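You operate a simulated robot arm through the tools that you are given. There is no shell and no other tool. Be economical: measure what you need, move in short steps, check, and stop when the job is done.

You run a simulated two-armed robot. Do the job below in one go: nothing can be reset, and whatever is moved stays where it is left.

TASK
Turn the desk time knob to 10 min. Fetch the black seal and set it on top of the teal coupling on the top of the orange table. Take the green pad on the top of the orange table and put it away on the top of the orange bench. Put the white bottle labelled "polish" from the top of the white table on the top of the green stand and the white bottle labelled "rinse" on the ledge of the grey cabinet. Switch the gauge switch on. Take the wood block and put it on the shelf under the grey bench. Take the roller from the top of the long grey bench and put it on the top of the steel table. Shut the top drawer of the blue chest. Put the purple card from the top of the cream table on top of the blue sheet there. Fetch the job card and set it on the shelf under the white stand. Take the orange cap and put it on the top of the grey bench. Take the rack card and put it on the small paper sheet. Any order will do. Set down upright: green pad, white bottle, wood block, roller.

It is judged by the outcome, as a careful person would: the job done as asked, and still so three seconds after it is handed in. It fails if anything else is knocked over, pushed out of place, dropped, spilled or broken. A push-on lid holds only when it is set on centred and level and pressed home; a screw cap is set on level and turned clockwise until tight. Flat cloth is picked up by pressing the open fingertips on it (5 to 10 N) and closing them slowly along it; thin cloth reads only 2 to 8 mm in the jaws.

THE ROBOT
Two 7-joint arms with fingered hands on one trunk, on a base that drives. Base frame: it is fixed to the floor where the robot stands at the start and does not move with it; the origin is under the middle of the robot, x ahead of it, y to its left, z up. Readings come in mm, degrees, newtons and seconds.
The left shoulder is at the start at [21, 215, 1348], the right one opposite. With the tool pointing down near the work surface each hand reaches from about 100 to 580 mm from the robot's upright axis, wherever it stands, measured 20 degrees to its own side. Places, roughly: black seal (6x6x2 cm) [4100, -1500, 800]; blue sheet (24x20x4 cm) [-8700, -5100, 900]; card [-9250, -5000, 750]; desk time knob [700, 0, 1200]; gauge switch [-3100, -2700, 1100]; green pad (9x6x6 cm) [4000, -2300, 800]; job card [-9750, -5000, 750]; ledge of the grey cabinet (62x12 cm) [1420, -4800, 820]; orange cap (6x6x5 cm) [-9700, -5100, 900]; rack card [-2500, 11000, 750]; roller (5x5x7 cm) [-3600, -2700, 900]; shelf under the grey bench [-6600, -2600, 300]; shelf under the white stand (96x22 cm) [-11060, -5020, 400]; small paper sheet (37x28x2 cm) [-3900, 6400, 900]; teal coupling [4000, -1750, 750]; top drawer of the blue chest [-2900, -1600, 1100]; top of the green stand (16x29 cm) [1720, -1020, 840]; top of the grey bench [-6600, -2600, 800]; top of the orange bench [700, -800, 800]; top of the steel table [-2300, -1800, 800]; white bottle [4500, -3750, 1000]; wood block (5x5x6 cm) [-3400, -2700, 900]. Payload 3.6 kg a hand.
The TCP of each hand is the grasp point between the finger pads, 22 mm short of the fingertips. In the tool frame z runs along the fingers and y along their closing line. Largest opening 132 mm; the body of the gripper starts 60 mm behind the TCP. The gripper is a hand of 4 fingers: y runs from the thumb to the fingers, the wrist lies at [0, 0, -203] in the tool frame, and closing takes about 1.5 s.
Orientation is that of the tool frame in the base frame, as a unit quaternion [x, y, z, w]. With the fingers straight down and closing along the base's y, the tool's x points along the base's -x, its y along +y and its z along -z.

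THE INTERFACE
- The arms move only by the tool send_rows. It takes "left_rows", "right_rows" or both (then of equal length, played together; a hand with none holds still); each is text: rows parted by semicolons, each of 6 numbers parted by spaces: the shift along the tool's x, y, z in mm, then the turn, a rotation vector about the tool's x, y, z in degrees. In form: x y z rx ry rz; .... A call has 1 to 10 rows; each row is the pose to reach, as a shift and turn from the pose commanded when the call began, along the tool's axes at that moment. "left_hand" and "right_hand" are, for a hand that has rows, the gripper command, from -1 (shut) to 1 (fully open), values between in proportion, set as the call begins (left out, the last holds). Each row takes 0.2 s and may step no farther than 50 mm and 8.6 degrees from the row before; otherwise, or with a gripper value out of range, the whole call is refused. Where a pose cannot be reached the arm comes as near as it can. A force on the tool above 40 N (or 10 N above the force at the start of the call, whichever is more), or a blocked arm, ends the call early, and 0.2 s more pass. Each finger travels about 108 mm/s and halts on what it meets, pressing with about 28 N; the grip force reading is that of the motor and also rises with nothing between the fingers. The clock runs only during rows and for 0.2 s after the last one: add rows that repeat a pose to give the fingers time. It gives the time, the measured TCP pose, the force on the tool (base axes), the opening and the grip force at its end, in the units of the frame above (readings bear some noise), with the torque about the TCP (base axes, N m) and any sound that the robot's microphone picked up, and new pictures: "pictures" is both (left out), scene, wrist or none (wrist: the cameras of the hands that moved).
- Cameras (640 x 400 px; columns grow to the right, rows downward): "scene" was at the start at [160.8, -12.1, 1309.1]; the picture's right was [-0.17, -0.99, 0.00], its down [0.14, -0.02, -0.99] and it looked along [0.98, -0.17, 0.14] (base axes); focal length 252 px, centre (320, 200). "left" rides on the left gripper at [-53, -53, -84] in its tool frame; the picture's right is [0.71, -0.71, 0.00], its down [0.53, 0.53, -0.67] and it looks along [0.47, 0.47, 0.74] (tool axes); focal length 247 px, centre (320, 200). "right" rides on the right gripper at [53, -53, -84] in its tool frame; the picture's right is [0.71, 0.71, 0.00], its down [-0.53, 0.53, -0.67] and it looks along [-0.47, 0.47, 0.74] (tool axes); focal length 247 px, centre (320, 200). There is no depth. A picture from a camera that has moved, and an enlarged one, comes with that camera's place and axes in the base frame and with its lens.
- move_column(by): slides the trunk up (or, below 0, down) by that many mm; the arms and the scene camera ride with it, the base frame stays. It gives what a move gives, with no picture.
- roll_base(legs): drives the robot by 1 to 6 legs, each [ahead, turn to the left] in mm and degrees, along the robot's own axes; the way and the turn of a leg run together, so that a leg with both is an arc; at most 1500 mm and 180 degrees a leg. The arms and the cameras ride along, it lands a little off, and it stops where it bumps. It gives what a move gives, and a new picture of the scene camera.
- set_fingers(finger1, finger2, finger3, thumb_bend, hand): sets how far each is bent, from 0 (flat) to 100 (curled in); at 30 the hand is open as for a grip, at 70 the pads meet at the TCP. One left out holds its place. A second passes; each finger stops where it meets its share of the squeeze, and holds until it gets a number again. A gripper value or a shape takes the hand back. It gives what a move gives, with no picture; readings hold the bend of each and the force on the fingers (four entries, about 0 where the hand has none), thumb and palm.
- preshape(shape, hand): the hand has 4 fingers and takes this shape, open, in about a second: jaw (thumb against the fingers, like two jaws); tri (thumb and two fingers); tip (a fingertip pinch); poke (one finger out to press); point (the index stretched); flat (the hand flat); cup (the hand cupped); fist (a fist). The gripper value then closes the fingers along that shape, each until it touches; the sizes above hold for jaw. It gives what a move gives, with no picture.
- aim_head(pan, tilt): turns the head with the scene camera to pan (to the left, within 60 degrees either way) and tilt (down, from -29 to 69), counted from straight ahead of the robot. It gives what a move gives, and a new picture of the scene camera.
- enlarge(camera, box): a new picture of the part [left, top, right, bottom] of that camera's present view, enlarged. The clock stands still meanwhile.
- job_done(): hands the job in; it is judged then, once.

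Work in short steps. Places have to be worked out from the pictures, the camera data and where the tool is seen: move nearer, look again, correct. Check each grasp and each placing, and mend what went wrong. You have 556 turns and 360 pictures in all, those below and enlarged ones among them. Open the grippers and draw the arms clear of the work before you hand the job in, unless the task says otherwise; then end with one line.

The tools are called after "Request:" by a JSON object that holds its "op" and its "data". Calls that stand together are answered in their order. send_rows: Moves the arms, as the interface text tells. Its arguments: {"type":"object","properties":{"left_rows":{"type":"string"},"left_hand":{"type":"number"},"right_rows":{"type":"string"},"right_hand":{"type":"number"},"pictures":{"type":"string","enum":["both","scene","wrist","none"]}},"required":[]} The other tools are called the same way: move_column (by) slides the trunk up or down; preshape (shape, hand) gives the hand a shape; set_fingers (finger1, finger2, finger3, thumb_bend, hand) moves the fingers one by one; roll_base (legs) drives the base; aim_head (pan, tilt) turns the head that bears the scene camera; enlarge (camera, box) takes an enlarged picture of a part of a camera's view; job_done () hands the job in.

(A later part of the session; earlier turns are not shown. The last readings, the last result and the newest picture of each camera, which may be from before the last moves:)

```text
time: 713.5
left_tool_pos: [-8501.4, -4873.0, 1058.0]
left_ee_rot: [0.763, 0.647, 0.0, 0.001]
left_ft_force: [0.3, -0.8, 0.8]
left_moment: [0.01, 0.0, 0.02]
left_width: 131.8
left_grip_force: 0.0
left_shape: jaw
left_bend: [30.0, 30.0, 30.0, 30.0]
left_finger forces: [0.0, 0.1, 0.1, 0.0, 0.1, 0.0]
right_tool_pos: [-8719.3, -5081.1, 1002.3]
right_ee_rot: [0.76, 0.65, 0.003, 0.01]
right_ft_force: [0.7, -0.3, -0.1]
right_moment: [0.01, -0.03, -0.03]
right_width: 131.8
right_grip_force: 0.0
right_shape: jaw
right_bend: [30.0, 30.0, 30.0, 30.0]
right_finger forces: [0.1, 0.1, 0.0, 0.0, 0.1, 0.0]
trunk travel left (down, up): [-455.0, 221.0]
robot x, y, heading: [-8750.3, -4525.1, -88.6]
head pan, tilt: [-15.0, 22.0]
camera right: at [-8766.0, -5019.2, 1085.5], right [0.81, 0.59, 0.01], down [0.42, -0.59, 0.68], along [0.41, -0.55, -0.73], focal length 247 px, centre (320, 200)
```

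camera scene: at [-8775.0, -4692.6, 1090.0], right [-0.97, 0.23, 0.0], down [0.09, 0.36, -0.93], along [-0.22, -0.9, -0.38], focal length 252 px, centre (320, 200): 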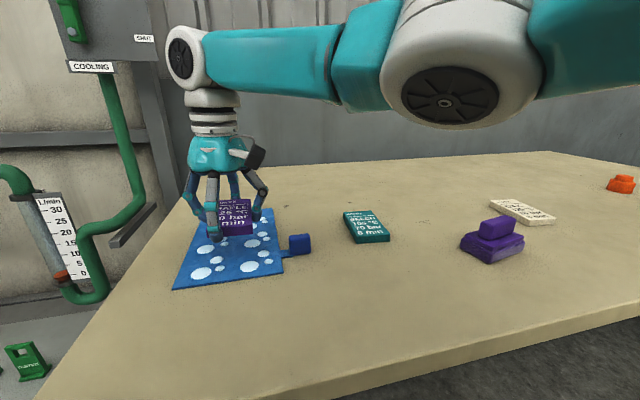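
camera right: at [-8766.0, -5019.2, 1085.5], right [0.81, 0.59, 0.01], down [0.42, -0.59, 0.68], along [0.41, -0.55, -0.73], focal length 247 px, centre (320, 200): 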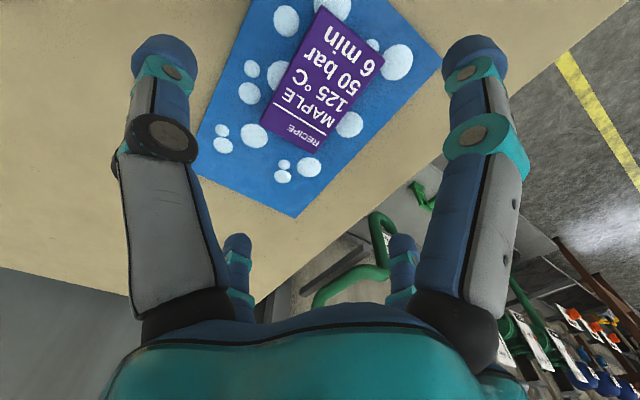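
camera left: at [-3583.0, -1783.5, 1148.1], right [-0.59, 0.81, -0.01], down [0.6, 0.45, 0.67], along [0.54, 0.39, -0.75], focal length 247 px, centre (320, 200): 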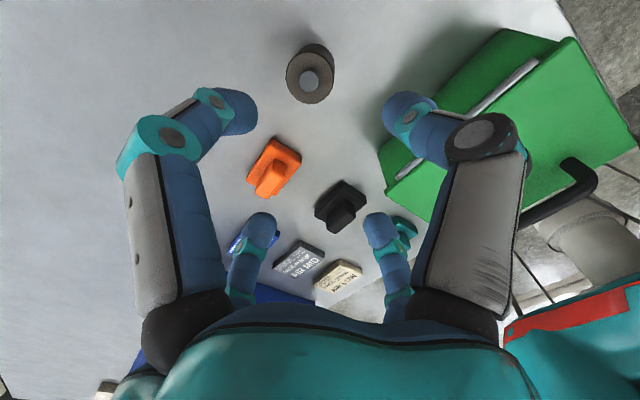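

The purple card lies on the blue sheet. I retract, raise the trunk, and drive to the job card and cap at x≈-9720.

Request:
{"op": "send_rows", "data": {"right_rows": "18 -36 -15 0 0 0; 36 -72 -30 0 0 0; 54 -108 -45 0 0 0; 72 -144 -50 0 0 0; 90 -180 -50 0 0 0", "pictures": "none"}}

Request:
{"op": "move_column", "data": {"by": 150}}

Request:
{"op": "roll_base", "data": {"legs": [[-600, 0], [0, -45]]}}

Request:
{"op": "roll_base", "data": {"legs": [[0, -16], [1100, 0], [0, 16]]}}

Request:
{"op": "roll_base", "data": {"legs": [[0, 45]]}}

```text
time: 714.7
left_tool_pos: [-8502.4, -4873.9, 1058.5]
left_ee_rot: [0.763, 0.647, 0.001, 0.0]
left_ft_force: [-0.9, -0.7, -1.2]
left_moment: [-0.02, 0.01, 0.0]
left_width: 132.1
left_grip_force: 0.2
left_shape: jaw
left_bend: [30.0, 30.0, 30.0, 30.0]
left_finger forces: [0.0, 0.0, 0.1, 0.0, 0.1, 0.0]
right_tool_pos: [-8886.4, -4962.2, 1048.7]
right_ee_rot: [0.76, 0.65, 0.004, 0.01]
right_ft_force: [0.4, 0.1, -0.6]
right_moment: [0.01, 0.0, 0.04]
right_width: 131.9
right_grip_force: 0.1
right_shape: jaw
right_bend: [30.0, 30.0, 30.0, 30.0]
right_finger forces: [0.0, 0.0, 0.0, 0.0, 0.0, 0.1]
trunk travel left (down, up): [-455.0, 221.0]
robot x, y, heading: [-8755.6, -4529.7, -88.7]
head pan, tilt: [-15.0, 22.0]
```

```text
time: 716.5
left_tool_pos: [-8501.6, -4875.5, 1208.9]
left_ee_rot: [0.763, 0.646, 0.0, 0.001]
left_ft_force: [-0.4, 0.5, 0.1]
left_moment: [-0.01, 0.02, -0.01]
left_width: 132.0
left_grip_force: 0.1
left_shape: jaw
left_bend: [30.0, 30.0, 30.0, 30.0]
left_finger forces: [0.0, 0.0, 0.0, 0.1, 0.1, 0.0]
right_tool_pos: [-8883.8, -4965.3, 1198.3]
right_ee_rot: [0.76, 0.649, 0.004, 0.01]
right_ft_force: [-0.6, 0.4, 0.5]
right_moment: [-0.01, 0.04, -0.01]
right_width: 132.1
right_grip_force: 0.1
right_shape: jaw
right_bend: [30.0, 30.0, 30.0, 30.0]
right_finger forces: [0.1, 0.0, 0.1, 0.2, 0.1, 0.0]
trunk travel left (down, up): [-605.0, 71.0]
robot x, y, heading: [-8756.9, -4530.4, -88.4]
head pan, tilt: [-15.0, 22.0]
```

```text
time: 722.0
left_tool_pos: [-8842.1, -4351.9, 1206.7]
left_ee_rot: [0.954, 0.298, 0.001, 0.001]
left_ft_force: [0.9, 0.7, -0.5]
left_moment: [-0.02, 0.0, -0.01]
left_width: 132.2
left_grip_force: 0.1
left_shape: jaw
left_bend: [30.0, 30.0, 30.0, 30.0]
left_finger forces: [0.0, 0.0, 0.0, 0.1, 0.1, 0.0]
right_tool_pos: [-9172.7, -4139.1, 1198.4]
right_ee_rot: [0.954, 0.301, 0.0, 0.011]
right_ft_force: [0.6, 0.5, -0.4]
right_moment: [0.04, 0.01, 0.0]
right_width: 132.0
right_grip_force: 0.1
right_shape: jaw
right_bend: [30.0, 30.0, 30.0, 30.0]
right_finger forces: [0.0, 0.1, 0.0, 0.0, 0.0, 0.0]
trunk travel left (down, up): [-605.0, 71.0]
robot x, y, heading: [-8741.3, -3952.8, -134.2]
head pan, tilt: [-15.0, 22.0]
camera scene: at [-8877.2, -4052.2, 1241.2], right [-0.51, 0.86, 0.0], down [0.32, 0.19, -0.93], along [-0.8, -0.47, -0.38], focal length 252 px, centre (320, 200)
```

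scene: 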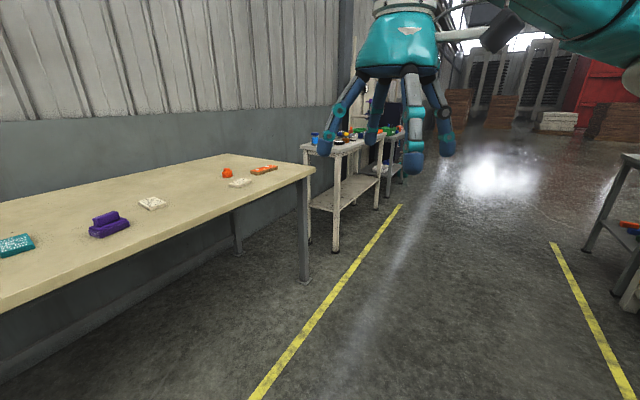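

```text
time: 729.5
left_tool_pos: [-9798.2, -4882.0, 1209.3]
left_ee_rot: [0.957, 0.291, -0.002, 0.001]
left_ft_force: [-0.3, -0.1, -0.6]
left_moment: [-0.01, -0.01, -0.01]
left_width: 132.0
left_grip_force: 0.0
left_shape: jaw
left_bend: [30.0, 30.0, 30.0, 30.0]
left_finger forces: [0.1, 0.0, 0.0, 0.1, 0.0, 0.0]
right_tool_pos: [-10126.5, -4664.7, 1198.8]
right_ee_rot: [0.956, 0.294, -0.001, 0.011]
right_ft_force: [0.2, 0.1, -0.7]
right_moment: [-0.01, 0.02, 0.01]
right_width: 132.1
right_grip_force: 0.1
right_shape: jaw
right_bend: [30.0, 30.0, 30.0, 30.0]
right_finger forces: [0.1, 0.0, 0.0, 0.1, 0.1, 0.0]
trunk travel left (down, up): [-605.0, 71.0]
robot x, y, heading: [-9705.6, -4481.7, -134.9]
head pan, tilt: [-15.0, 22.0]
camera scene: at [-9836.2, -4575.7, 1241.4], right [-0.5, 0.87, 0.0], down [0.32, 0.19, -0.93], along [-0.8, -0.46, -0.37], focal length 252 px, centre (320, 200)
```

scene: 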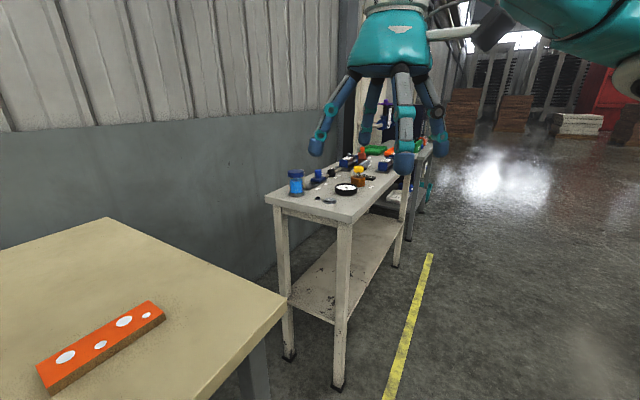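

```text
time: 732.3
left_tool_pos: [-9480.8, -4832.4, 1209.8]
left_ee_rot: [0.772, 0.635, -0.002, 0.002]
left_ft_force: [0.6, 1.5, 0.2]
left_moment: [-0.04, 0.06, 0.01]
left_width: 132.4
left_grip_force: 0.0
left_shape: jaw
left_bend: [30.0, 30.0, 30.0, 30.0]
left_finger forces: [0.1, 0.0, 0.1, 0.0, 0.1, 0.0]
right_tool_pos: [-9864.7, -4911.1, 1201.9]
right_ee_rot: [0.77, 0.638, 0.001, 0.01]
right_ft_force: [1.2, 0.1, 0.1]
right_moment: [-0.01, 0.04, -0.02]
right_width: 132.0
right_grip_force: 0.1
right_shape: jaw
right_bend: [30.0, 30.0, 30.0, 30.0]
right_finger forces: [0.1, 0.0, 0.0, 0.0, 0.0, 0.0]
trunk travel left (down, up): [-605.0, 71.0]
robot x, y, heading: [-9737.8, -4478.8, -90.3]
head pan, tilt: [-15.0, 22.0]
stopped in leg 1: the robot was blocked; the commanded pose is now the measured one
camera scene: at [-9762.3, -4642.8, 1241.4], right [-0.96, 0.27, 0.0], down [0.1, 0.36, -0.93], along [-0.25, -0.89, -0.37], focal length 252 px, centre (320, 200)
```

scene: 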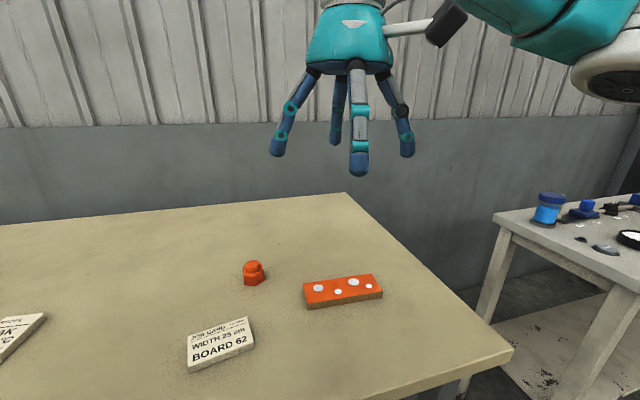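

Job card at (-9684,-4975), cap at (-9740,-5135). I bring the left hand over the job card, rolled 21° to match it.

Request:
{"op": "send_rows", "data": {"left_rows": "-22 -21 33 0 0 -2.6; -45 -43 66 0 0 -5.2; -67 -64 99 0 0 -7.9; -90 -86 132 0 0 -10.5; -112 -107 166 0 0 -13.1; -134 -129 199 0 0 -15.8; -157 -150 232 0 0 -18.4; -179 -172 262 0 0 -21; -179 -172 262 0 0 -21", "left_hand": 1, "pictures": "wrist"}}

```text
time: 734.3
left_tool_pos: [-9687.8, -4973.5, 949.8]
left_ee_rot: [0.643, 0.766, -0.001, 0.002]
left_ft_force: [-0.1, 0.1, 0.7]
left_moment: [-0.02, 0.03, 0.0]
left_width: 132.1
left_grip_force: 0.1
left_shape: jaw
left_bend: [30.0, 30.0, 30.0, 30.0]
left_finger forces: [0.0, 0.0, 0.1, 0.1, 0.0, 0.0]
right_tool_pos: [-9868.3, -4912.3, 1199.3]
right_ee_rot: [0.771, 0.637, 0.003, 0.01]
right_ft_force: [0.3, 0.0, 0.4]
right_moment: [0.0, 0.04, -0.01]
right_width: 131.9
right_grip_force: 0.0
right_shape: jaw
right_bend: [30.0, 30.0, 30.0, 30.0]
right_finger forces: [0.1, 0.0, 0.0, 0.1, 0.0, 0.1]
trunk travel left (down, up): [-605.0, 71.0]
robot x, y, heading: [-9737.8, -4478.7, -90.6]
head pan, tilt: [-15.0, 22.0]
camera left: at [-9732.1, -5034.4, 1034.3], right [-0.82, 0.57, 0.0], down [0.43, 0.61, 0.67], along [0.38, 0.54, -0.75], focal length 247 px, centre (320, 200)
```

left: 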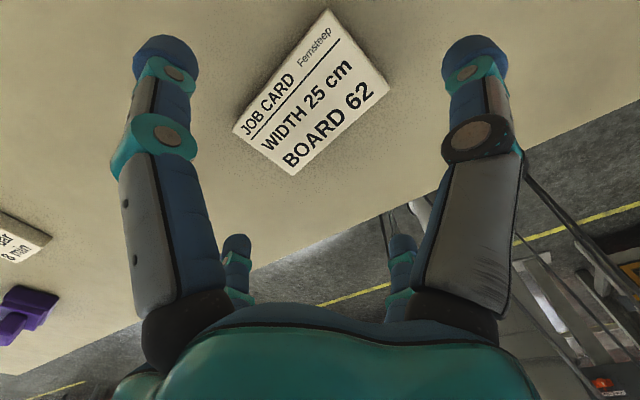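

I centre and descend to 3 mm above the table, then close.

Request:
{"op": "send_rows", "data": {"left_rows": "-13 -5 10 0 0 0; -13 -5 40 0 0 0; -13 -5 65 0 0 0; -13 -5 77 0 0 0; -13 -5 77 0 0 0", "pictures": "none"}}

Request:
{"op": "send_rows", "data": {"left_rows": "0 0 0 0 0 0; 0 0 0 0 0 0; 0 0 0 0 0 0; 0 0 0 0 0 0; 0 0 0 0 0 0; 0 0 0 0 0 0; 0 0 0 0 0 0; 0 0 0 0 0 0", "left_hand": -1, "pictures": "wrist"}}

```text
time: 735.5
left_tool_pos: [-9689.7, -4990.3, 871.1]
left_ee_rot: [0.644, 0.765, -0.001, 0.002]
left_ft_force: [-0.5, -0.9, 1.1]
left_moment: [0.02, 0.01, -0.01]
left_width: 132.1
left_grip_force: 0.1
left_shape: jaw
left_bend: [30.0, 30.0, 30.0, 30.0]
left_finger forces: [0.0, 0.1, 0.4, 0.0, 0.3, 0.0]
right_tool_pos: [-9869.5, -4911.4, 1200.3]
right_ee_rot: [0.77, 0.637, 0.004, 0.011]
right_ft_force: [-0.6, -0.6, 0.0]
right_moment: [-0.05, -0.01, -0.06]
right_width: 131.8
right_grip_force: 0.1
right_shape: jaw
right_bend: [30.0, 30.0, 30.0, 30.0]
right_finger forces: [0.0, 0.0, 0.0, 0.1, 0.0, 0.0]
trunk travel left (down, up): [-605.0, 71.0]
robot x, y, heading: [-9741.2, -4481.4, -90.9]
head pan, tilt: [-15.0, 22.0]
```

```text
time: 737.3
left_tool_pos: [-9691.3, -4987.0, 873.1]
left_ee_rot: [0.644, 0.765, -0.002, 0.002]
left_ft_force: [-4.1, 3.4, 11.4]
left_moment: [0.6, 0.19, 0.13]
left_width: 77.5
left_grip_force: 28.1
left_shape: jaw
left_bend: [79.0, 27.0, 36.0, 70.0]
left_finger forces: [27.5, 28.0, 28.9, 0.0, 29.2, 0.1]
right_tool_pos: [-9869.2, -4911.3, 1200.5]
right_ee_rot: [0.771, 0.637, 0.003, 0.011]
right_ft_force: [0.1, 0.6, -0.3]
right_moment: [-0.01, 0.0, 0.0]
right_width: 131.9
right_grip_force: 0.1
right_shape: jaw
right_bend: [30.0, 30.0, 30.0, 30.0]
right_finger forces: [0.0, 0.1, 0.0, 0.0, 0.1, 0.0]
trunk travel left (down, up): [-605.0, 71.0]
robot x, y, heading: [-9740.2, -4479.2, -90.6]
head pan, tilt: [-15.0, 22.0]
camera left: at [-9734.4, -5049.9, 956.9], right [-0.82, 0.57, 0.0], down [0.43, 0.61, 0.67], along [0.38, 0.54, -0.75], focal length 247 px, centre (320, 200)
```

left: 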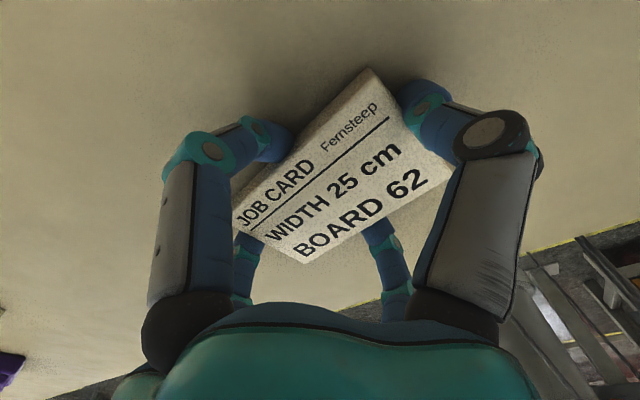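

The job card is gripped all round. I lift it away to the left, then bring the right hand over the orange cap.

Request:
{"op": "send_rows", "data": {"left_rows": "0 0 -45 0 0 0; 0 0 -90 0 0 0; 15 25 -130 0 0 0; 35 55 -165 0 0 0; 55 85 -200 0 0 0; 75 115 -235 0 0 0; 95 145 -270 0 0 0; 110 175 -300 0 0 0; 120 205 -330 0 0 0", "pictures": "none"}}

Request:
{"op": "move_column", "data": {"by": -100}}

```text
refused: row 4 steps farther than a row can; nothing moved
```

```text
time: 737.7
left_tool_pos: [-9691.4, -4990.7, 873.0]
left_ee_rot: [0.643, 0.766, -0.001, 0.001]
left_ft_force: [1.6, 7.2, 17.4]
left_moment: [0.45, -0.17, 0.03]
left_width: 77.3
left_grip_force: 28.3
left_shape: jaw
left_bend: [79.0, 27.0, 35.0, 70.0]
left_finger forces: [35.3, 32.4, 26.1, 0.0, 30.1, 0.1]
right_tool_pos: [-9868.3, -4912.2, 1196.6]
right_ee_rot: [0.77, 0.638, 0.004, 0.01]
right_ft_force: [-0.1, -0.2, 0.2]
right_moment: [0.03, -0.01, 0.02]
right_width: 132.1
right_grip_force: 0.0
right_shape: jaw
right_bend: [30.0, 30.0, 30.0, 30.0]
right_finger forces: [0.0, 0.0, 0.0, 0.0, 0.0, 0.0]
trunk travel left (down, up): [-600.0, 75.0]
robot x, y, heading: [-9741.8, -4480.5, -90.3]
head pan, tilt: [-15.0, 22.0]
stopped: the force on the tool passed its limit at 50 N (the readings are from after the stop); the commanded pose is now the measured one
```

The lift was refused for step size, and the trunk stopped after 4 mm on contact; no harm. I resend the lift alone.

Request:
{"op": "send_rows", "data": {"left_rows": "0 0 -45 0 0 0; 0 0 -90 0 0 0; 10 20 -130 0 0 0; 25 45 -165 0 0 0; 40 70 -200 0 0 0; 55 95 -235 0 0 0; 70 120 -270 0 0 0; 85 145 -300 0 0 0; 100 175 -325 0 0 0; 110 205 -335 0 0 0", "pictures": "wrist"}}

```text
time: 739.9
left_tool_pos: [-9506.3, -4844.3, 1205.9]
left_ee_rot: [0.644, 0.765, -0.001, 0.001]
left_ft_force: [0.1, -0.3, -0.1]
left_moment: [-0.04, 0.0, -0.01]
left_width: 77.1
left_grip_force: 27.9
left_shape: jaw
left_bend: [79.0, 27.0, 35.0, 70.0]
left_finger forces: [27.8, 29.2, 18.7, 0.1, 29.9, 0.0]
right_tool_pos: [-9868.8, -4911.8, 1197.1]
right_ee_rot: [0.77, 0.638, 0.003, 0.011]
right_ft_force: [-0.6, -0.5, 0.0]
right_moment: [-0.03, 0.0, -0.04]
right_width: 132.0
right_grip_force: 0.1
right_shape: jaw
right_bend: [30.0, 30.0, 30.0, 30.0]
right_finger forces: [0.0, 0.1, 0.0, 0.1, 0.0, 0.1]
trunk travel left (down, up): [-600.0, 75.0]
robot x, y, heading: [-9738.3, -4480.0, -90.7]
head pan, tilt: [-15.0, 22.0]
camera left: at [-9550.3, -4906.0, 1289.8], right [-0.82, 0.57, 0.0], down [0.43, 0.61, 0.67], along [0.38, 0.55, -0.74], focal length 247 px, centre (320, 200)
```

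left: 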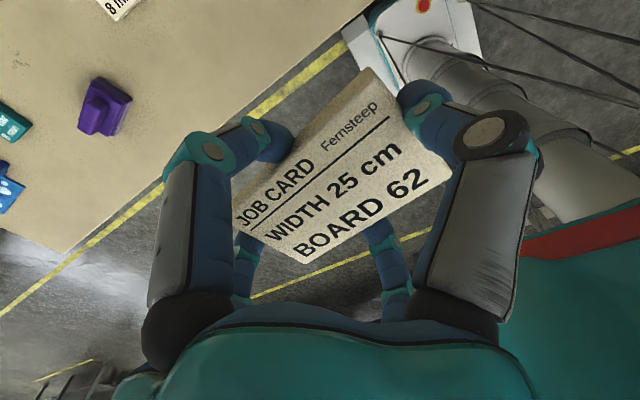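

Job card held. I move the base 130 forward and bring the right hand over the cap.

Request:
{"op": "roll_base", "data": {"legs": [[130, 0]]}}

Request:
{"op": "send_rows", "data": {"right_rows": "-10 20 35 0 0 0; -20 41 70 0 0 0; -29 62 105 0 0 0; -38 82 140 0 0 0; -48 103 175 0 0 0; -57 124 210 0 0 0; -67 144 240 0 0 0; -67 144 240 0 0 0", "right_hand": 0.6, "pictures": "wrist"}}

```text
time: 741.2
left_tool_pos: [-9507.0, -4974.7, 1204.9]
left_ee_rot: [0.643, 0.766, 0.0, 0.001]
left_ft_force: [-0.3, -0.6, -1.1]
left_moment: [0.02, -0.01, 0.03]
left_width: 77.2
left_grip_force: 27.9
left_shape: jaw
left_bend: [79.0, 27.0, 35.0, 70.0]
left_finger forces: [27.8, 29.2, 18.6, 0.0, 30.0, 0.1]
right_tool_pos: [-9869.6, -5041.1, 1197.3]
right_ee_rot: [0.771, 0.637, 0.004, 0.01]
right_ft_force: [-0.5, 0.1, -0.5]
right_moment: [0.0, -0.01, -0.02]
right_width: 132.2
right_grip_force: 0.1
right_shape: jaw
right_bend: [30.0, 30.0, 30.0, 30.0]
right_finger forces: [0.1, 0.1, 0.0, 0.0, 0.0, 0.0]
trunk travel left (down, up): [-600.0, 75.0]
robot x, y, heading: [-9742.4, -4607.8, -90.9]
head pan, tilt: [-15.0, 22.0]
camera scene: at [-9766.9, -4772.4, 1236.5], right [-0.96, 0.27, 0.0], down [0.1, 0.36, -0.93], along [-0.25, -0.89, -0.38], focal length 252 px, centre (320, 200)
```

scene: 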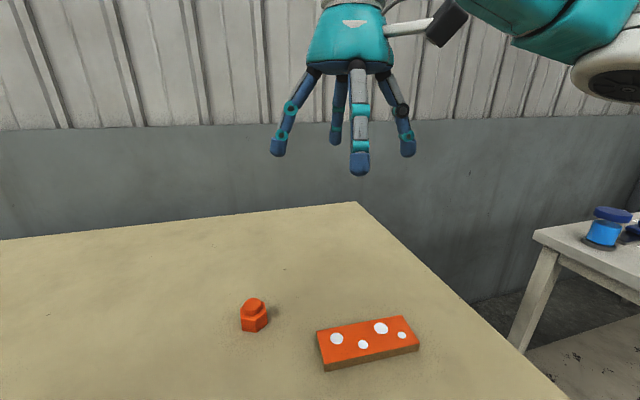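

```text
time: 743.0
left_tool_pos: [-9508.7, -4973.8, 1205.8]
left_ee_rot: [0.643, 0.766, 0.0, 0.002]
left_ft_force: [0.3, 0.3, -1.1]
left_moment: [-0.01, -0.03, 0.0]
left_width: 77.1
left_grip_force: 27.6
left_shape: jaw
left_bend: [79.0, 27.0, 35.0, 70.0]
left_finger forces: [27.6, 29.2, 18.8, 0.0, 29.8, 0.0]
right_tool_pos: [-9735.8, -5136.6, 960.0]
right_ee_rot: [0.771, 0.637, 0.003, 0.011]
right_ft_force: [0.3, -0.6, 0.1]
right_moment: [0.0, 0.0, -0.03]
right_width: 105.8
right_grip_force: 0.0
right_shape: jaw
right_bend: [25.0, 25.0, 25.0, 47.0]
right_finger forces: [0.0, 0.0, 0.1, 0.1, 0.1, 0.0]
trunk travel left (down, up): [-600.0, 75.0]
robot x, y, heading: [-9739.1, -4610.1, -90.6]
head pan, tilt: [-15.0, 22.0]
camera right: at [-9781.3, -5072.4, 1042.8], right [0.83, 0.56, 0.01], down [0.41, -0.61, 0.68], along [0.39, -0.56, -0.73], focal length 247 px, centre (320, 200)
```

right: 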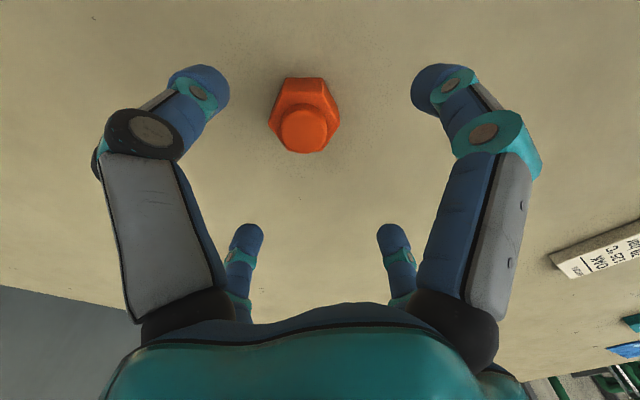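

Cap at (-9746,-5141). I centre, descend and close.

Request:
{"op": "send_rows", "data": {"right_rows": "-6 -9 10 0 0 0; -6 -9 45 0 0 0; -6 -9 75 0 0 0; -6 -9 85 0 0 0; -6 -9 85 0 0 0", "pictures": "none"}}

Request:
{"op": "send_rows", "data": {"right_rows": "0 0 0 0 0 0; 0 0 0 0 0 0; 0 0 0 0 0 0; 0 0 0 0 0 0; 0 0 0 0 0 0; 0 0 0 0 0 0; 0 0 0 0 0 0", "right_hand": -1, "pictures": "wrist"}}

```text
time: 744.2
left_tool_pos: [-9507.4, -4973.7, 1205.7]
left_ee_rot: [0.643, 0.766, -0.001, 0.002]
left_ft_force: [-0.5, -0.9, 0.1]
left_moment: [0.04, 0.01, -0.01]
left_width: 77.4
left_grip_force: 28.0
left_shape: jaw
left_bend: [79.0, 27.0, 35.0, 70.0]
left_finger forces: [27.7, 29.2, 18.7, 0.0, 30.0, 0.0]
right_tool_pos: [-9760.4, -5135.0, 884.6]
right_ee_rot: [0.774, 0.633, 0.001, 0.011]
right_ft_force: [-0.2, 0.4, -0.4]
right_moment: [0.04, 0.02, 0.04]
right_width: 105.9
right_grip_force: 0.0
right_shape: jaw
right_bend: [25.0, 25.0, 25.0, 47.0]
right_finger forces: [0.1, 0.1, 0.0, 0.1, 0.0, 0.1]
right hand out of reach, approached as far as the arm can: row 3, 4, 5
trunk travel left (down, up): [-600.0, 75.0]
robot x, y, heading: [-9739.3, -4604.3, -90.5]
head pan, tilt: [-15.0, 22.0]
```

```text
time: 745.8
left_tool_pos: [-9508.4, -4974.0, 1206.4]
left_ee_rot: [0.643, 0.766, 0.001, 0.001]
left_ft_force: [0.2, -0.3, -1.0]
left_moment: [0.01, 0.02, 0.01]
left_width: 77.1
left_grip_force: 28.0
left_shape: jaw
left_bend: [79.0, 27.0, 35.0, 70.0]
left_finger forces: [27.6, 29.2, 18.8, 0.1, 30.1, 0.1]
right_tool_pos: [-9761.1, -5133.3, 883.5]
right_ee_rot: [0.774, 0.633, 0.001, 0.01]
right_ft_force: [-0.2, 0.0, -0.1]
right_moment: [0.04, 0.05, 0.01]
right_width: 24.4
right_grip_force: 27.7
right_shape: jaw
right_bend: [77.0, 25.0, 81.0, 73.0]
right_finger forces: [0.1, 35.1, 23.2, 0.0, 0.1, 0.0]
trunk travel left (down, up): [-600.0, 75.0]
robot x, y, heading: [-9742.1, -4610.5, -90.6]
head pan, tilt: [-15.0, 22.0]
camera right: at [-9804.6, -5069.9, 966.2], right [0.83, 0.55, 0.0], down [0.4, -0.61, 0.68], along [0.38, -0.57, -0.73], focal length 247 px, centre (320, 200)
```

right: 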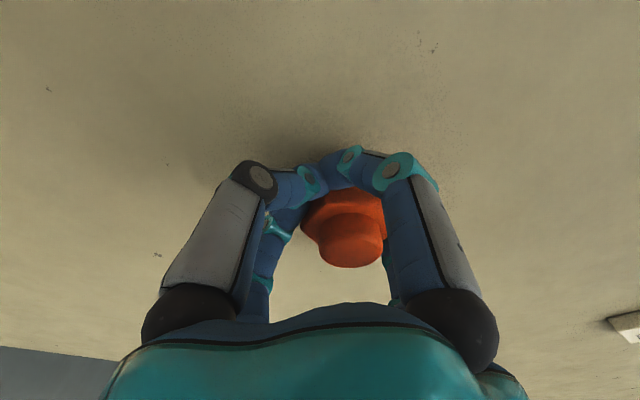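

The reach limit shifted the hand so the grip is poor. I open, rise, lower the trunk 130 and retry.

Request:
{"op": "send_rows", "data": {"right_rows": "0 0 0 0 0 0; 0 0 0 0 0 0; 0 0 0 0 0 0; 0 0 0 0 0 0; 0 0 -30 0 0 0; 0 0 -70 0 0 0; 0 0 -115 0 0 0; 0 0 -160 0 0 0; 0 0 -205 0 0 0; 10 0 -235 0 0 0", "right_hand": 0.8, "pictures": "none"}}

Request:
{"op": "move_column", "data": {"by": -130}}

Request:
{"op": "send_rows", "data": {"right_rows": "0 0 10 0 0 0; 0 0 20 0 0 0", "pictures": "wrist"}}

```text
time: 748.0
left_tool_pos: [-9507.7, -4974.1, 1206.5]
left_ee_rot: [0.643, 0.766, -0.001, 0.002]
left_ft_force: [0.4, -0.5, -0.3]
left_moment: [-0.03, -0.02, 0.0]
left_width: 77.1
left_grip_force: 28.1
left_shape: jaw
left_bend: [79.0, 27.0, 35.0, 70.0]
left_finger forces: [27.7, 29.2, 18.7, 0.0, 29.8, 0.0]
right_tool_pos: [-9754.9, -5116.5, 1121.1]
right_ee_rot: [0.771, 0.637, 0.003, 0.01]
right_ft_force: [-0.1, 0.6, 0.5]
right_moment: [-0.02, -0.01, -0.01]
right_width: 118.5
right_grip_force: 0.1
right_shape: jaw
right_bend: [25.0, 25.0, 25.0, 31.0]
right_finger forces: [0.0, 0.0, 0.1, 0.0, 0.0, 0.0]
trunk travel left (down, up): [-600.0, 75.0]
robot x, y, heading: [-9739.9, -4608.6, -90.9]
head pan, tilt: [-15.0, 22.0]
```

```text
time: 749.5
left_tool_pos: [-9507.3, -4973.4, 1076.5]
left_ee_rot: [0.643, 0.766, -0.001, 0.002]
left_ft_force: [0.7, 0.5, -1.3]
left_moment: [-0.02, 0.01, 0.0]
left_width: 77.2
left_grip_force: 28.3
left_shape: jaw
left_bend: [79.0, 27.0, 35.0, 70.0]
left_finger forces: [27.5, 29.3, 18.9, 0.0, 29.9, 0.0]
right_tool_pos: [-9755.0, -5116.3, 989.4]
right_ee_rot: [0.771, 0.637, 0.004, 0.012]
right_ft_force: [0.1, 1.2, 1.4]
right_moment: [0.02, 0.0, -0.03]
right_width: 118.9
right_grip_force: 0.0
right_shape: jaw
right_bend: [25.0, 25.0, 25.0, 31.0]
right_finger forces: [0.0, 0.0, 0.0, 0.0, 0.1, 0.0]
trunk travel left (down, up): [-470.0, 205.0]
robot x, y, heading: [-9739.4, -4608.8, -90.4]
head pan, tilt: [-15.0, 22.0]
```

```text
time: 750.1
left_tool_pos: [-9508.3, -4974.5, 1076.1]
left_ee_rot: [0.643, 0.766, 0.001, 0.002]
left_ft_force: [-0.7, 0.8, -1.0]
left_moment: [0.02, 0.0, 0.0]
left_width: 77.3
left_grip_force: 28.3
left_shape: jaw
left_bend: [79.0, 27.0, 35.0, 70.0]
left_finger forces: [27.4, 29.1, 18.8, 0.0, 29.9, 0.0]
right_tool_pos: [-9754.9, -5116.5, 969.1]
right_ee_rot: [0.77, 0.638, 0.003, 0.011]
right_ft_force: [-0.5, -0.5, -0.6]
right_moment: [0.02, 0.02, 0.0]
right_width: 118.7
right_grip_force: 0.1
right_shape: jaw
right_bend: [25.0, 25.0, 25.0, 31.0]
right_finger forces: [0.0, 0.0, 0.0, 0.1, 0.0, 0.0]
trunk travel left (down, up): [-470.0, 205.0]
robot x, y, heading: [-9739.2, -4610.2, -90.7]
head pan, tilt: [-15.0, 22.0]
camera right: at [-9800.3, -5054.0, 1051.4], right [0.83, 0.56, 0.01], down [0.41, -0.61, 0.68], along [0.39, -0.56, -0.73], focal length 247 px, centre (320, 200)
```

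right: 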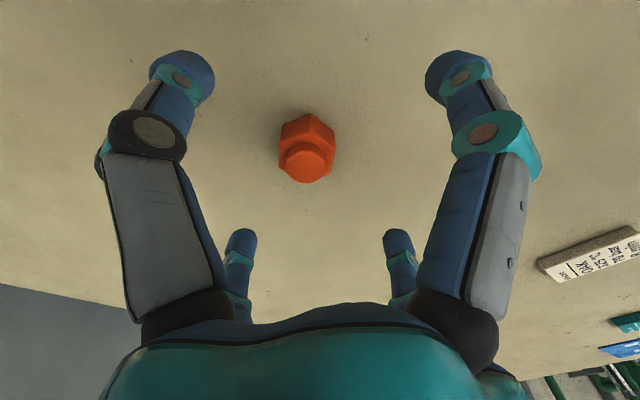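

The cap is upright at (-9747,-5150). I centre, descend and check position before closing.

Request:
{"op": "send_rows", "data": {"right_rows": "-31 14 5 0 0 0; -31 14 40 0 0 0; -31 14 75 0 0 0; -31 14 93 0 0 0; -31 14 93 0 0 0", "right_hand": 0.6, "pictures": "none"}}

```text
time: 751.3
left_tool_pos: [-9508.5, -4974.8, 1076.4]
left_ee_rot: [0.642, 0.766, 0.0, 0.002]
left_ft_force: [-0.2, -0.2, -1.3]
left_moment: [0.01, 0.02, 0.03]
left_width: 76.9
left_grip_force: 28.4
left_shape: jaw
left_bend: [79.0, 27.0, 35.0, 70.0]
left_finger forces: [27.5, 29.2, 18.8, 0.1, 29.8, 0.0]
right_tool_pos: [-9745.1, -5150.9, 875.8]
right_ee_rot: [0.771, 0.637, 0.003, 0.011]
right_ft_force: [0.0, -0.5, 0.5]
right_moment: [0.02, 0.01, 0.0]
right_width: 105.8
right_grip_force: 0.1
right_shape: jaw
right_bend: [25.0, 25.0, 25.0, 47.0]
right_finger forces: [0.0, 0.0, 0.1, 0.1, 0.0, 0.0]
trunk travel left (down, up): [-470.0, 205.0]
robot x, y, heading: [-9741.9, -4609.8, -90.4]
head pan, tilt: [-15.0, 22.0]
```

On target. I close and lift.

Request:
{"op": "send_rows", "data": {"right_rows": "0 0 0 0 0 0; 0 0 0 0 0 0; 0 0 0 0 0 0; 0 0 0 0 0 0; 0 0 0 0 0 0; 0 0 0 0 0 0; 0 0 0 0 0 0; 0 0 -35 0 0 0; 0 0 -75 0 0 0", "right_hand": -1, "pictures": "wrist"}}

```text
time: 753.3
left_tool_pos: [-9507.7, -4973.0, 1077.0]
left_ee_rot: [0.643, 0.766, -0.001, 0.003]
left_ft_force: [0.2, -0.4, -1.6]
left_moment: [-0.01, -0.02, -0.02]
left_width: 77.0
left_grip_force: 27.9
left_shape: jaw
left_bend: [79.0, 27.0, 35.0, 70.0]
left_finger forces: [27.5, 29.2, 18.8, 0.0, 29.9, 0.1]
right_tool_pos: [-9746.6, -5150.6, 952.9]
right_ee_rot: [0.771, 0.637, 0.003, 0.01]
right_ft_force: [0.4, 0.2, -1.8]
right_moment: [0.01, 0.01, 0.0]
right_width: 43.9
right_grip_force: 27.9
right_shape: jaw
right_bend: [79.0, 44.0, 43.0, 70.0]
right_finger forces: [24.6, 25.5, 25.6, 0.0, 24.9, 0.0]
trunk travel left (down, up): [-470.0, 205.0]
robot x, y, heading: [-9737.3, -4607.8, -90.4]
head pan, tilt: [-15.0, 22.0]
camera right: at [-9791.2, -5088.0, 1035.7], right [0.83, 0.56, 0.01], down [0.41, -0.61, 0.68], along [0.39, -0.56, -0.73], focal length 247 px, centre (320, 200)
```

right: 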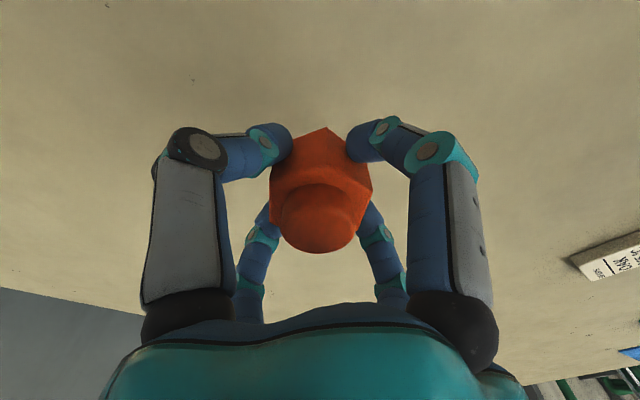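

Cap held. I raise both hands, back off and head for the white stand to the west.

Request:
{"op": "send_rows", "data": {"right_rows": "0 0 -40 0 0 0; 15 -20 -80 0 0 0; 40 -50 -100 0 0 0; 60 -80 -110 0 0 0; 80 -110 -115 0 0 0; 90 -130 -120 0 0 0", "pictures": "none"}}

Request:
{"op": "move_column", "data": {"by": 130}}

Request:
{"op": "roll_base", "data": {"legs": [[-400, 0], [0, -45]]}}

Request:
{"op": "roll_base", "data": {"legs": [[0, -43], [1270, 0]]}}

```text
time: 754.7
left_tool_pos: [-9508.2, -4972.5, 1076.1]
left_ee_rot: [0.643, 0.766, 0.0, 0.002]
left_ft_force: [-0.2, 0.0, -0.3]
left_moment: [-0.04, -0.02, -0.03]
left_width: 77.2
left_grip_force: 27.9
left_shape: jaw
left_bend: [79.0, 27.0, 35.0, 70.0]
left_finger forces: [27.4, 29.2, 18.8, 0.0, 29.9, 0.0]
right_tool_pos: [-9859.5, -5033.2, 1068.7]
right_ee_rot: [0.77, 0.638, 0.003, 0.011]
right_ft_force: [0.4, 0.0, -1.7]
right_moment: [-0.02, -0.02, 0.02]
right_width: 43.6
right_grip_force: 28.0
right_shape: jaw
right_bend: [79.0, 44.0, 43.0, 70.0]
right_finger forces: [24.3, 26.0, 25.7, 0.0, 24.4, 0.0]
trunk travel left (down, up): [-470.0, 205.0]
robot x, y, heading: [-9741.0, -4608.3, -90.8]
head pan, tilt: [-15.0, 22.0]
```

```text
time: 756.3
left_tool_pos: [-9508.8, -4973.8, 1206.1]
left_ee_rot: [0.642, 0.766, 0.0, 0.001]
left_ft_force: [-0.2, 0.4, -0.1]
left_moment: [0.01, -0.02, 0.01]
left_width: 77.0
left_grip_force: 27.7
left_shape: jaw
left_bend: [79.0, 27.0, 35.0, 70.0]
left_finger forces: [27.4, 29.2, 18.8, 0.0, 29.9, 0.0]
right_tool_pos: [-9860.8, -5035.9, 1198.4]
right_ee_rot: [0.771, 0.637, 0.003, 0.01]
right_ft_force: [1.3, -1.3, -1.7]
right_moment: [0.02, -0.01, -0.01]
right_width: 43.7
right_grip_force: 27.3
right_shape: jaw
right_bend: [79.0, 44.0, 43.0, 70.0]
right_finger forces: [24.4, 26.0, 25.8, 0.0, 24.5, 0.0]
trunk travel left (down, up): [-600.0, 75.0]
robot x, y, heading: [-9739.6, -4610.6, -90.5]
head pan, tilt: [-15.0, 22.0]
```

```text
time: 760.9
left_tool_pos: [-9828.5, -4634.0, 1205.5]
left_ee_rot: [0.886, 0.464, 0.0, 0.001]
left_ft_force: [-0.6, -0.8, -0.9]
left_moment: [-0.01, -0.02, -0.01]
left_width: 77.3
left_grip_force: 28.2
left_shape: jaw
left_bend: [79.0, 27.0, 36.0, 70.0]
left_finger forces: [27.3, 29.2, 18.7, 0.0, 29.9, 0.0]
right_tool_pos: [-10123.7, -4430.1, 1198.3]
right_ee_rot: [0.955, 0.297, 0.0, 0.011]
right_ft_force: [-0.2, -0.4, -2.4]
right_moment: [0.01, -0.01, 0.0]
right_width: 43.3
right_grip_force: 28.4
right_shape: jaw
right_bend: [79.0, 44.0, 43.0, 70.0]
right_finger forces: [24.3, 26.2, 26.2, 0.0, 24.4, 0.0]
trunk travel left (down, up): [-600.0, 75.0]
robot x, y, heading: [-9711.5, -4235.1, -135.1]
head pan, tilt: [-15.0, 22.0]
camera scene: at [-9846.9, -4333.5, 1236.5], right [-0.5, 0.87, 0.0], down [0.33, 0.19, -0.93], along [-0.8, -0.46, -0.38], focal length 252 px, centre (320, 200)
```

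scene: 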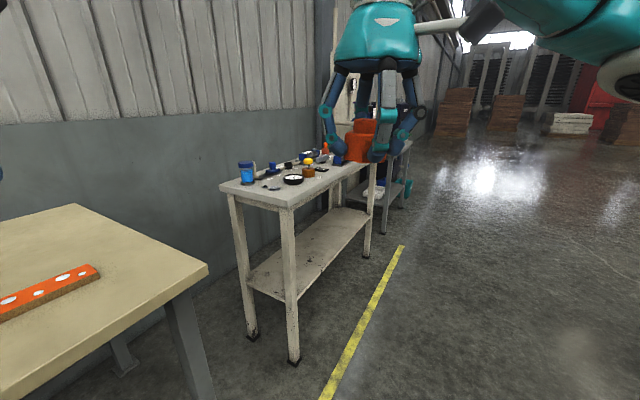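

```text
time: 769.3
left_tool_pos: [-11338.6, -4498.0, 1206.9]
left_ee_rot: [0.994, 0.11, -0.002, 0.001]
left_ft_force: [-0.3, -0.3, -1.4]
left_moment: [-0.01, 0.05, -0.01]
left_width: 76.9
left_grip_force: 28.3
left_shape: jaw
left_bend: [79.0, 27.0, 36.0, 70.0]
left_finger forces: [27.0, 29.4, 18.8, 0.1, 29.9, 0.1]
right_tool_pos: [-11417.6, -4150.4, 1198.6]
right_ee_rot: [0.998, -0.07, -0.004, 0.01]
right_ft_force: [-0.2, -0.9, -2.4]
right_moment: [0.01, -0.02, 0.01]
right_width: 43.2
right_grip_force: 28.0
right_shape: jaw
right_bend: [79.0, 44.0, 42.0, 70.0]
right_finger forces: [24.0, 27.3, 26.8, 0.0, 25.1, 0.1]
trunk travel left (down, up): [-600.0, 75.0]
robot x, y, heading: [-10983.5, -4285.2, -177.8]
head pan, tilt: [-15.0, 22.0]
camera scene: at [-11149.5, -4264.3, 1236.6], right [0.22, 0.98, 0.0], down [0.37, -0.08, -0.93], along [-0.9, 0.21, -0.38], focal length 252 px, centre (320, 200)
```

scene: 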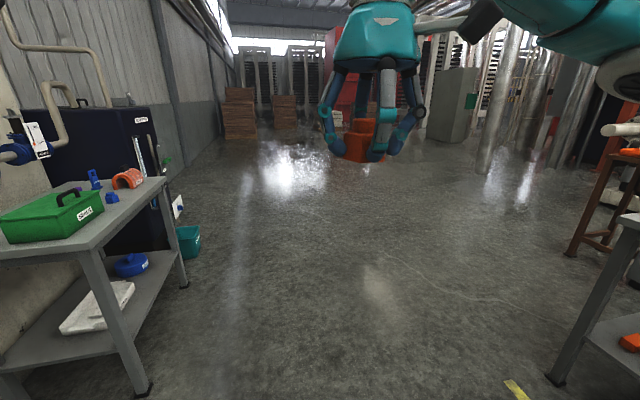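

I turn left to face the white stand.

Request:
{"op": "roll_base", "data": {"legs": [[0, 45]]}}

Request:
{"op": "roll_base", "data": {"legs": [[0, 43]]}}

```text
time: 771.9
left_tool_pos: [-11081.0, -4688.2, 1207.3]
left_ee_rot: [0.874, 0.485, -0.001, 0.001]
left_ft_force: [0.3, 0.7, -0.7]
left_moment: [0.0, 0.02, 0.0]
left_width: 77.0
left_grip_force: 27.8
left_shape: jaw
left_bend: [79.0, 27.0, 36.0, 70.0]
left_finger forces: [27.1, 29.3, 18.6, 0.1, 29.9, 0.0]
right_tool_pos: [-11384.8, -4500.8, 1198.5]
right_ee_rot: [0.948, 0.319, 0.001, 0.012]
right_ft_force: [-0.4, -0.6, -1.7]
right_moment: [0.03, 0.03, -0.01]
right_width: 43.1
right_grip_force: 27.8
right_shape: jaw
right_bend: [79.0, 44.0, 42.0, 70.0]
right_finger forces: [23.9, 27.3, 27.2, 0.0, 24.8, 0.1]
trunk travel left (down, up): [-600.0, 75.0]
robot x, y, heading: [-11009.2, -4265.2, -132.8]
head pan, tilt: [-15.0, 22.0]
camera scene: at [-11140.5, -4363.7, 1236.5], right [-0.53, 0.84, 0.0], down [0.32, 0.2, -0.93], along [-0.78, -0.5, -0.38], focal length 252 px, centre (320, 200)
```

scene: 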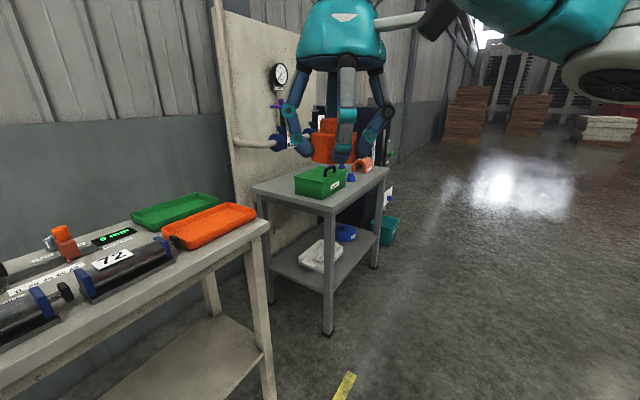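

```text
time: 774.7
left_tool_pos: [-10766.0, -4621.7, 1208.1]
left_ee_rot: [0.637, 0.771, -0.003, 0.0]
left_ft_force: [0.2, 0.6, -0.8]
left_moment: [-0.05, 0.02, -0.05]
left_width: 76.7
left_grip_force: 27.7
left_shape: jaw
left_bend: [79.0, 27.0, 36.0, 70.0]
left_finger forces: [26.8, 29.4, 18.6, 0.0, 29.7, 0.1]
right_tool_pos: [-11117.0, -4691.0, 1201.6]
right_ee_rot: [0.764, 0.645, 0.002, 0.009]
right_ft_force: [0.4, 0.4, -2.0]
right_moment: [0.03, 0.05, -0.01]
right_width: 42.7
right_grip_force: 27.5
right_shape: jaw
right_bend: [79.0, 44.0, 42.0, 70.0]
right_finger forces: [24.3, 27.6, 27.8, 0.0, 24.9, 0.1]
trunk travel left (down, up): [-600.0, 75.0]
robot x, y, heading: [-11043.6, -4259.5, -90.5]
head pan, tilt: [-15.0, 22.0]
stopped in leg 1: the robot was blocked; the commanded pose is now the measured one
camera scene: at [-11067.8, -4424.5, 1236.6], right [-0.96, 0.26, 0.0], down [0.1, 0.36, -0.93], along [-0.25, -0.89, -0.37], focal length 252 px, centre (320, 200)
```

scene: 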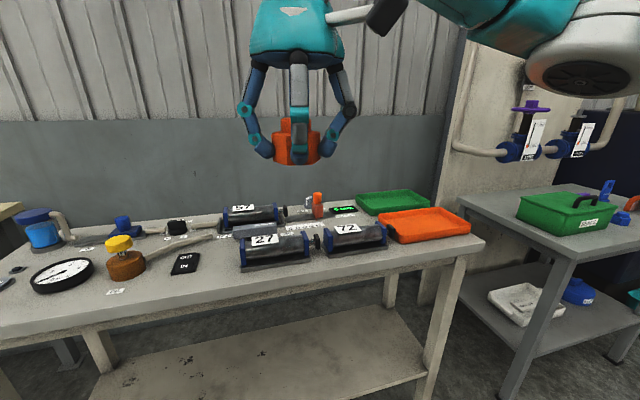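

The shelf under the stand is clear. I set the left hand's start point, then lower the trunk 490.

Request:
{"op": "send_rows", "data": {"left_rows": "-10 -24 0 0 0 0; -21 -48 0 0 0 0; -32 -72 0 0 0 0; -43 -95 0 0 0 0", "right_rows": "5 -20 0 0 0 0; 10 -40 0 0 0 0; 15 -60 0 0 0 0; 20 -80 0 0 0 0", "pictures": "none"}}

Request:
{"op": "move_column", "data": {"by": -400}}

Request:
{"op": "move_column", "data": {"by": -90}}

```text
time: 775.7
left_tool_pos: [-10856.1, -4679.6, 1208.9]
left_ee_rot: [0.637, 0.771, -0.001, 0.001]
left_ft_force: [-0.5, -0.8, -0.6]
left_moment: [0.0, -0.01, 0.02]
left_width: 76.7
left_grip_force: 28.2
left_shape: jaw
left_bend: [79.0, 27.0, 36.0, 70.0]
left_finger forces: [26.7, 29.2, 18.7, 0.1, 29.7, 0.0]
right_tool_pos: [-11195.9, -4658.1, 1198.5]
right_ee_rot: [0.764, 0.645, 0.003, 0.011]
right_ft_force: [0.3, 0.2, -2.4]
right_moment: [0.02, 0.04, 0.0]
right_width: 43.2
right_grip_force: 27.7
right_shape: jaw
right_bend: [79.0, 44.0, 42.0, 70.0]
right_finger forces: [24.1, 27.6, 27.9, 0.0, 24.8, 0.0]
trunk travel left (down, up): [-600.0, 75.0]
robot x, y, heading: [-11047.9, -4260.6, -90.3]
head pan, tilt: [-15.0, 22.0]
```

```text
time: 779.5
left_tool_pos: [-10856.2, -4681.6, 809.2]
left_ee_rot: [0.637, 0.771, -0.001, 0.002]
left_ft_force: [-0.5, -0.2, -0.4]
left_moment: [0.03, 0.0, -0.03]
left_width: 76.7
left_grip_force: 28.0
left_shape: jaw
left_bend: [79.0, 27.0, 36.0, 70.0]
left_finger forces: [26.7, 29.3, 18.7, 0.0, 29.7, 0.1]
right_tool_pos: [-11197.0, -4657.5, 799.7]
right_ee_rot: [0.765, 0.644, 0.002, 0.01]
right_ft_force: [-0.3, 0.4, -1.6]
right_moment: [0.03, 0.02, -0.01]
right_width: 43.1
right_grip_force: 27.8
right_shape: jaw
right_bend: [79.0, 44.0, 42.0, 70.0]
right_finger forces: [24.1, 27.7, 28.0, 0.0, 24.8, 0.0]
trunk travel left (down, up): [-200.0, 475.0]
robot x, y, heading: [-11044.8, -4261.0, -90.6]
head pan, tilt: [-15.0, 22.0]
```

```text
time: 780.8
left_tool_pos: [-10854.2, -4680.9, 719.3]
left_ee_rot: [0.637, 0.771, -0.002, 0.002]
left_ft_force: [0.0, -0.2, 0.4]
left_moment: [-0.03, 0.03, 0.01]
left_width: 77.1
left_grip_force: 27.7
left_shape: jaw
left_bend: [79.0, 27.0, 36.0, 70.0]
left_finger forces: [26.7, 29.3, 18.9, 0.0, 29.6, 0.0]
right_tool_pos: [-11196.6, -4657.9, 709.0]
right_ee_rot: [0.766, 0.643, 0.003, 0.01]
right_ft_force: [-0.1, -0.2, -1.9]
right_moment: [0.0, -0.02, 0.03]
right_width: 43.1
right_grip_force: 28.2
right_shape: jaw
right_bend: [79.0, 44.0, 42.0, 70.0]
right_finger forces: [24.1, 27.7, 27.8, 0.1, 24.9, 0.0]
trunk travel left (down, up): [-110.0, 565.0]
robot x, y, heading: [-11045.4, -4261.3, -90.5]
head pan, tilt: [-15.0, 22.0]
```

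No tilting this time. I lower the left hand to z≈485, and drive forward 170.

Request:
{"op": "send_rows", "data": {"left_rows": "0 0 45 0 0 0; 0 0 90 0 0 0; 0 0 135 0 0 0; 0 0 180 0 0 0; 0 0 232 0 0 0", "pictures": "none"}}

Request:
{"op": "aim_head", "data": {"pan": 10, "tilt": 18}}

```text
refused: row 5 steps farther than a row can; nothing moved
```

```text
time: 781.7
left_tool_pos: [-10856.7, -4680.5, 718.5]
left_ee_rot: [0.638, 0.77, -0.001, 0.001]
left_ft_force: [-0.3, -0.8, -1.3]
left_moment: [0.0, 0.02, -0.01]
left_width: 76.6
left_grip_force: 27.8
left_shape: jaw
left_bend: [79.0, 27.0, 36.0, 70.0]
left_finger forces: [26.7, 29.3, 18.8, 0.1, 29.6, 0.2]
right_tool_pos: [-11195.3, -4657.5, 708.4]
right_ee_rot: [0.764, 0.645, 0.003, 0.01]
right_ft_force: [0.4, -0.3, -1.4]
right_moment: [0.0, 0.03, 0.02]
right_width: 43.1
right_grip_force: 28.5
right_shape: jaw
right_bend: [79.0, 44.0, 42.0, 70.0]
right_finger forces: [24.1, 27.8, 28.0, 0.0, 24.7, 0.0]
trunk travel left (down, up): [-110.0, 565.0]
robot x, y, heading: [-11044.8, -4263.9, -90.7]
head pan, tilt: [10.0, 18.0]
camera scene: at [-11031.0, -4433.7, 738.7], right [-0.99, -0.17, 0.0], down [-0.05, 0.31, -0.95], along [0.16, -0.94, -0.31], focal length 252 px, centre (320, 200)
```

scene: 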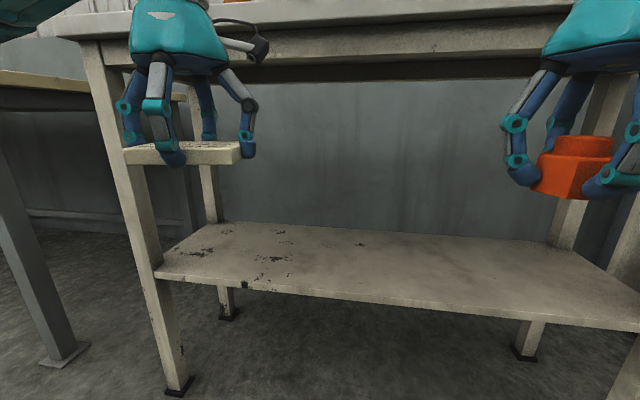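

The shelf's front edge is at y≈-4880, z≈385; it is free. I lower the left hand.

Request:
{"op": "send_rows", "data": {"left_rows": "0 0 48 0 0 0; 0 0 96 0 0 0; 0 0 144 0 0 0; 0 0 192 0 0 0; 0 0 240 0 0 0; 0 0 245 0 0 0", "pictures": "none"}}

Request:
{"op": "roll_base", "data": {"legs": [[170, 0]]}}

```text
time: 783.1
left_tool_pos: [-10855.4, -4681.7, 472.9]
left_ee_rot: [0.638, 0.77, -0.001, 0.001]
left_ft_force: [-0.7, 0.4, -0.5]
left_moment: [-0.01, 0.0, 0.0]
left_width: 76.9
left_grip_force: 28.8
left_shape: jaw
left_bend: [79.0, 27.0, 36.0, 70.0]
left_finger forces: [26.6, 29.3, 18.9, 0.1, 29.6, 0.0]
right_tool_pos: [-11197.2, -4658.3, 709.2]
right_ee_rot: [0.765, 0.644, 0.003, 0.01]
right_ft_force: [0.4, -0.7, -1.5]
right_moment: [-0.01, -0.02, 0.01]
right_width: 43.3
right_grip_force: 28.3
right_shape: jaw
right_bend: [79.0, 44.0, 42.0, 70.0]
right_finger forces: [24.0, 27.6, 27.9, 0.0, 24.6, 0.0]
trunk travel left (down, up): [-110.0, 565.0]
robot x, y, heading: [-11048.0, -4262.0, -90.6]
head pan, tilt: [10.0, 18.0]
```

```text
time: 784.6
left_tool_pos: [-10858.3, -4841.3, 478.0]
left_ee_rot: [0.638, 0.77, -0.004, 0.005]
left_ft_force: [-0.6, -0.3, 0.1]
left_moment: [-0.02, -0.04, -0.01]
left_width: 76.8
left_grip_force: 28.2
left_shape: jaw
left_bend: [79.0, 27.0, 36.0, 70.0]
left_finger forces: [26.6, 29.4, 18.9, 0.0, 29.6, 0.0]
right_tool_pos: [-11199.9, -4804.8, 706.8]
right_ee_rot: [0.756, 0.655, -0.001, 0.008]
right_ft_force: [-0.5, -0.1, -2.9]
right_moment: [0.0, 0.01, -0.03]
right_width: 43.3
right_grip_force: 28.4
right_shape: jaw
right_bend: [79.0, 44.0, 42.0, 70.0]
right_finger forces: [24.3, 27.8, 28.0, 0.0, 24.6, 0.1]
trunk travel left (down, up): [-110.0, 565.0]
robot x, y, heading: [-11050.6, -4421.6, -90.3]
head pan, tilt: [10.0, 18.0]
stopped in leg 1: the robot was blocked; the commanded pose is now the measured one
camera scene: at [-11032.9, -4591.0, 740.3], right [-0.99, -0.17, 0.0], down [-0.05, 0.3, -0.95], along [0.16, -0.94, -0.3], focal length 252 px, centre (320, 200)
```

scene: 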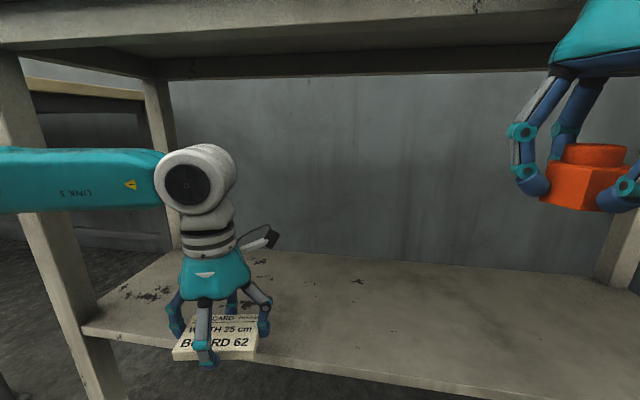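

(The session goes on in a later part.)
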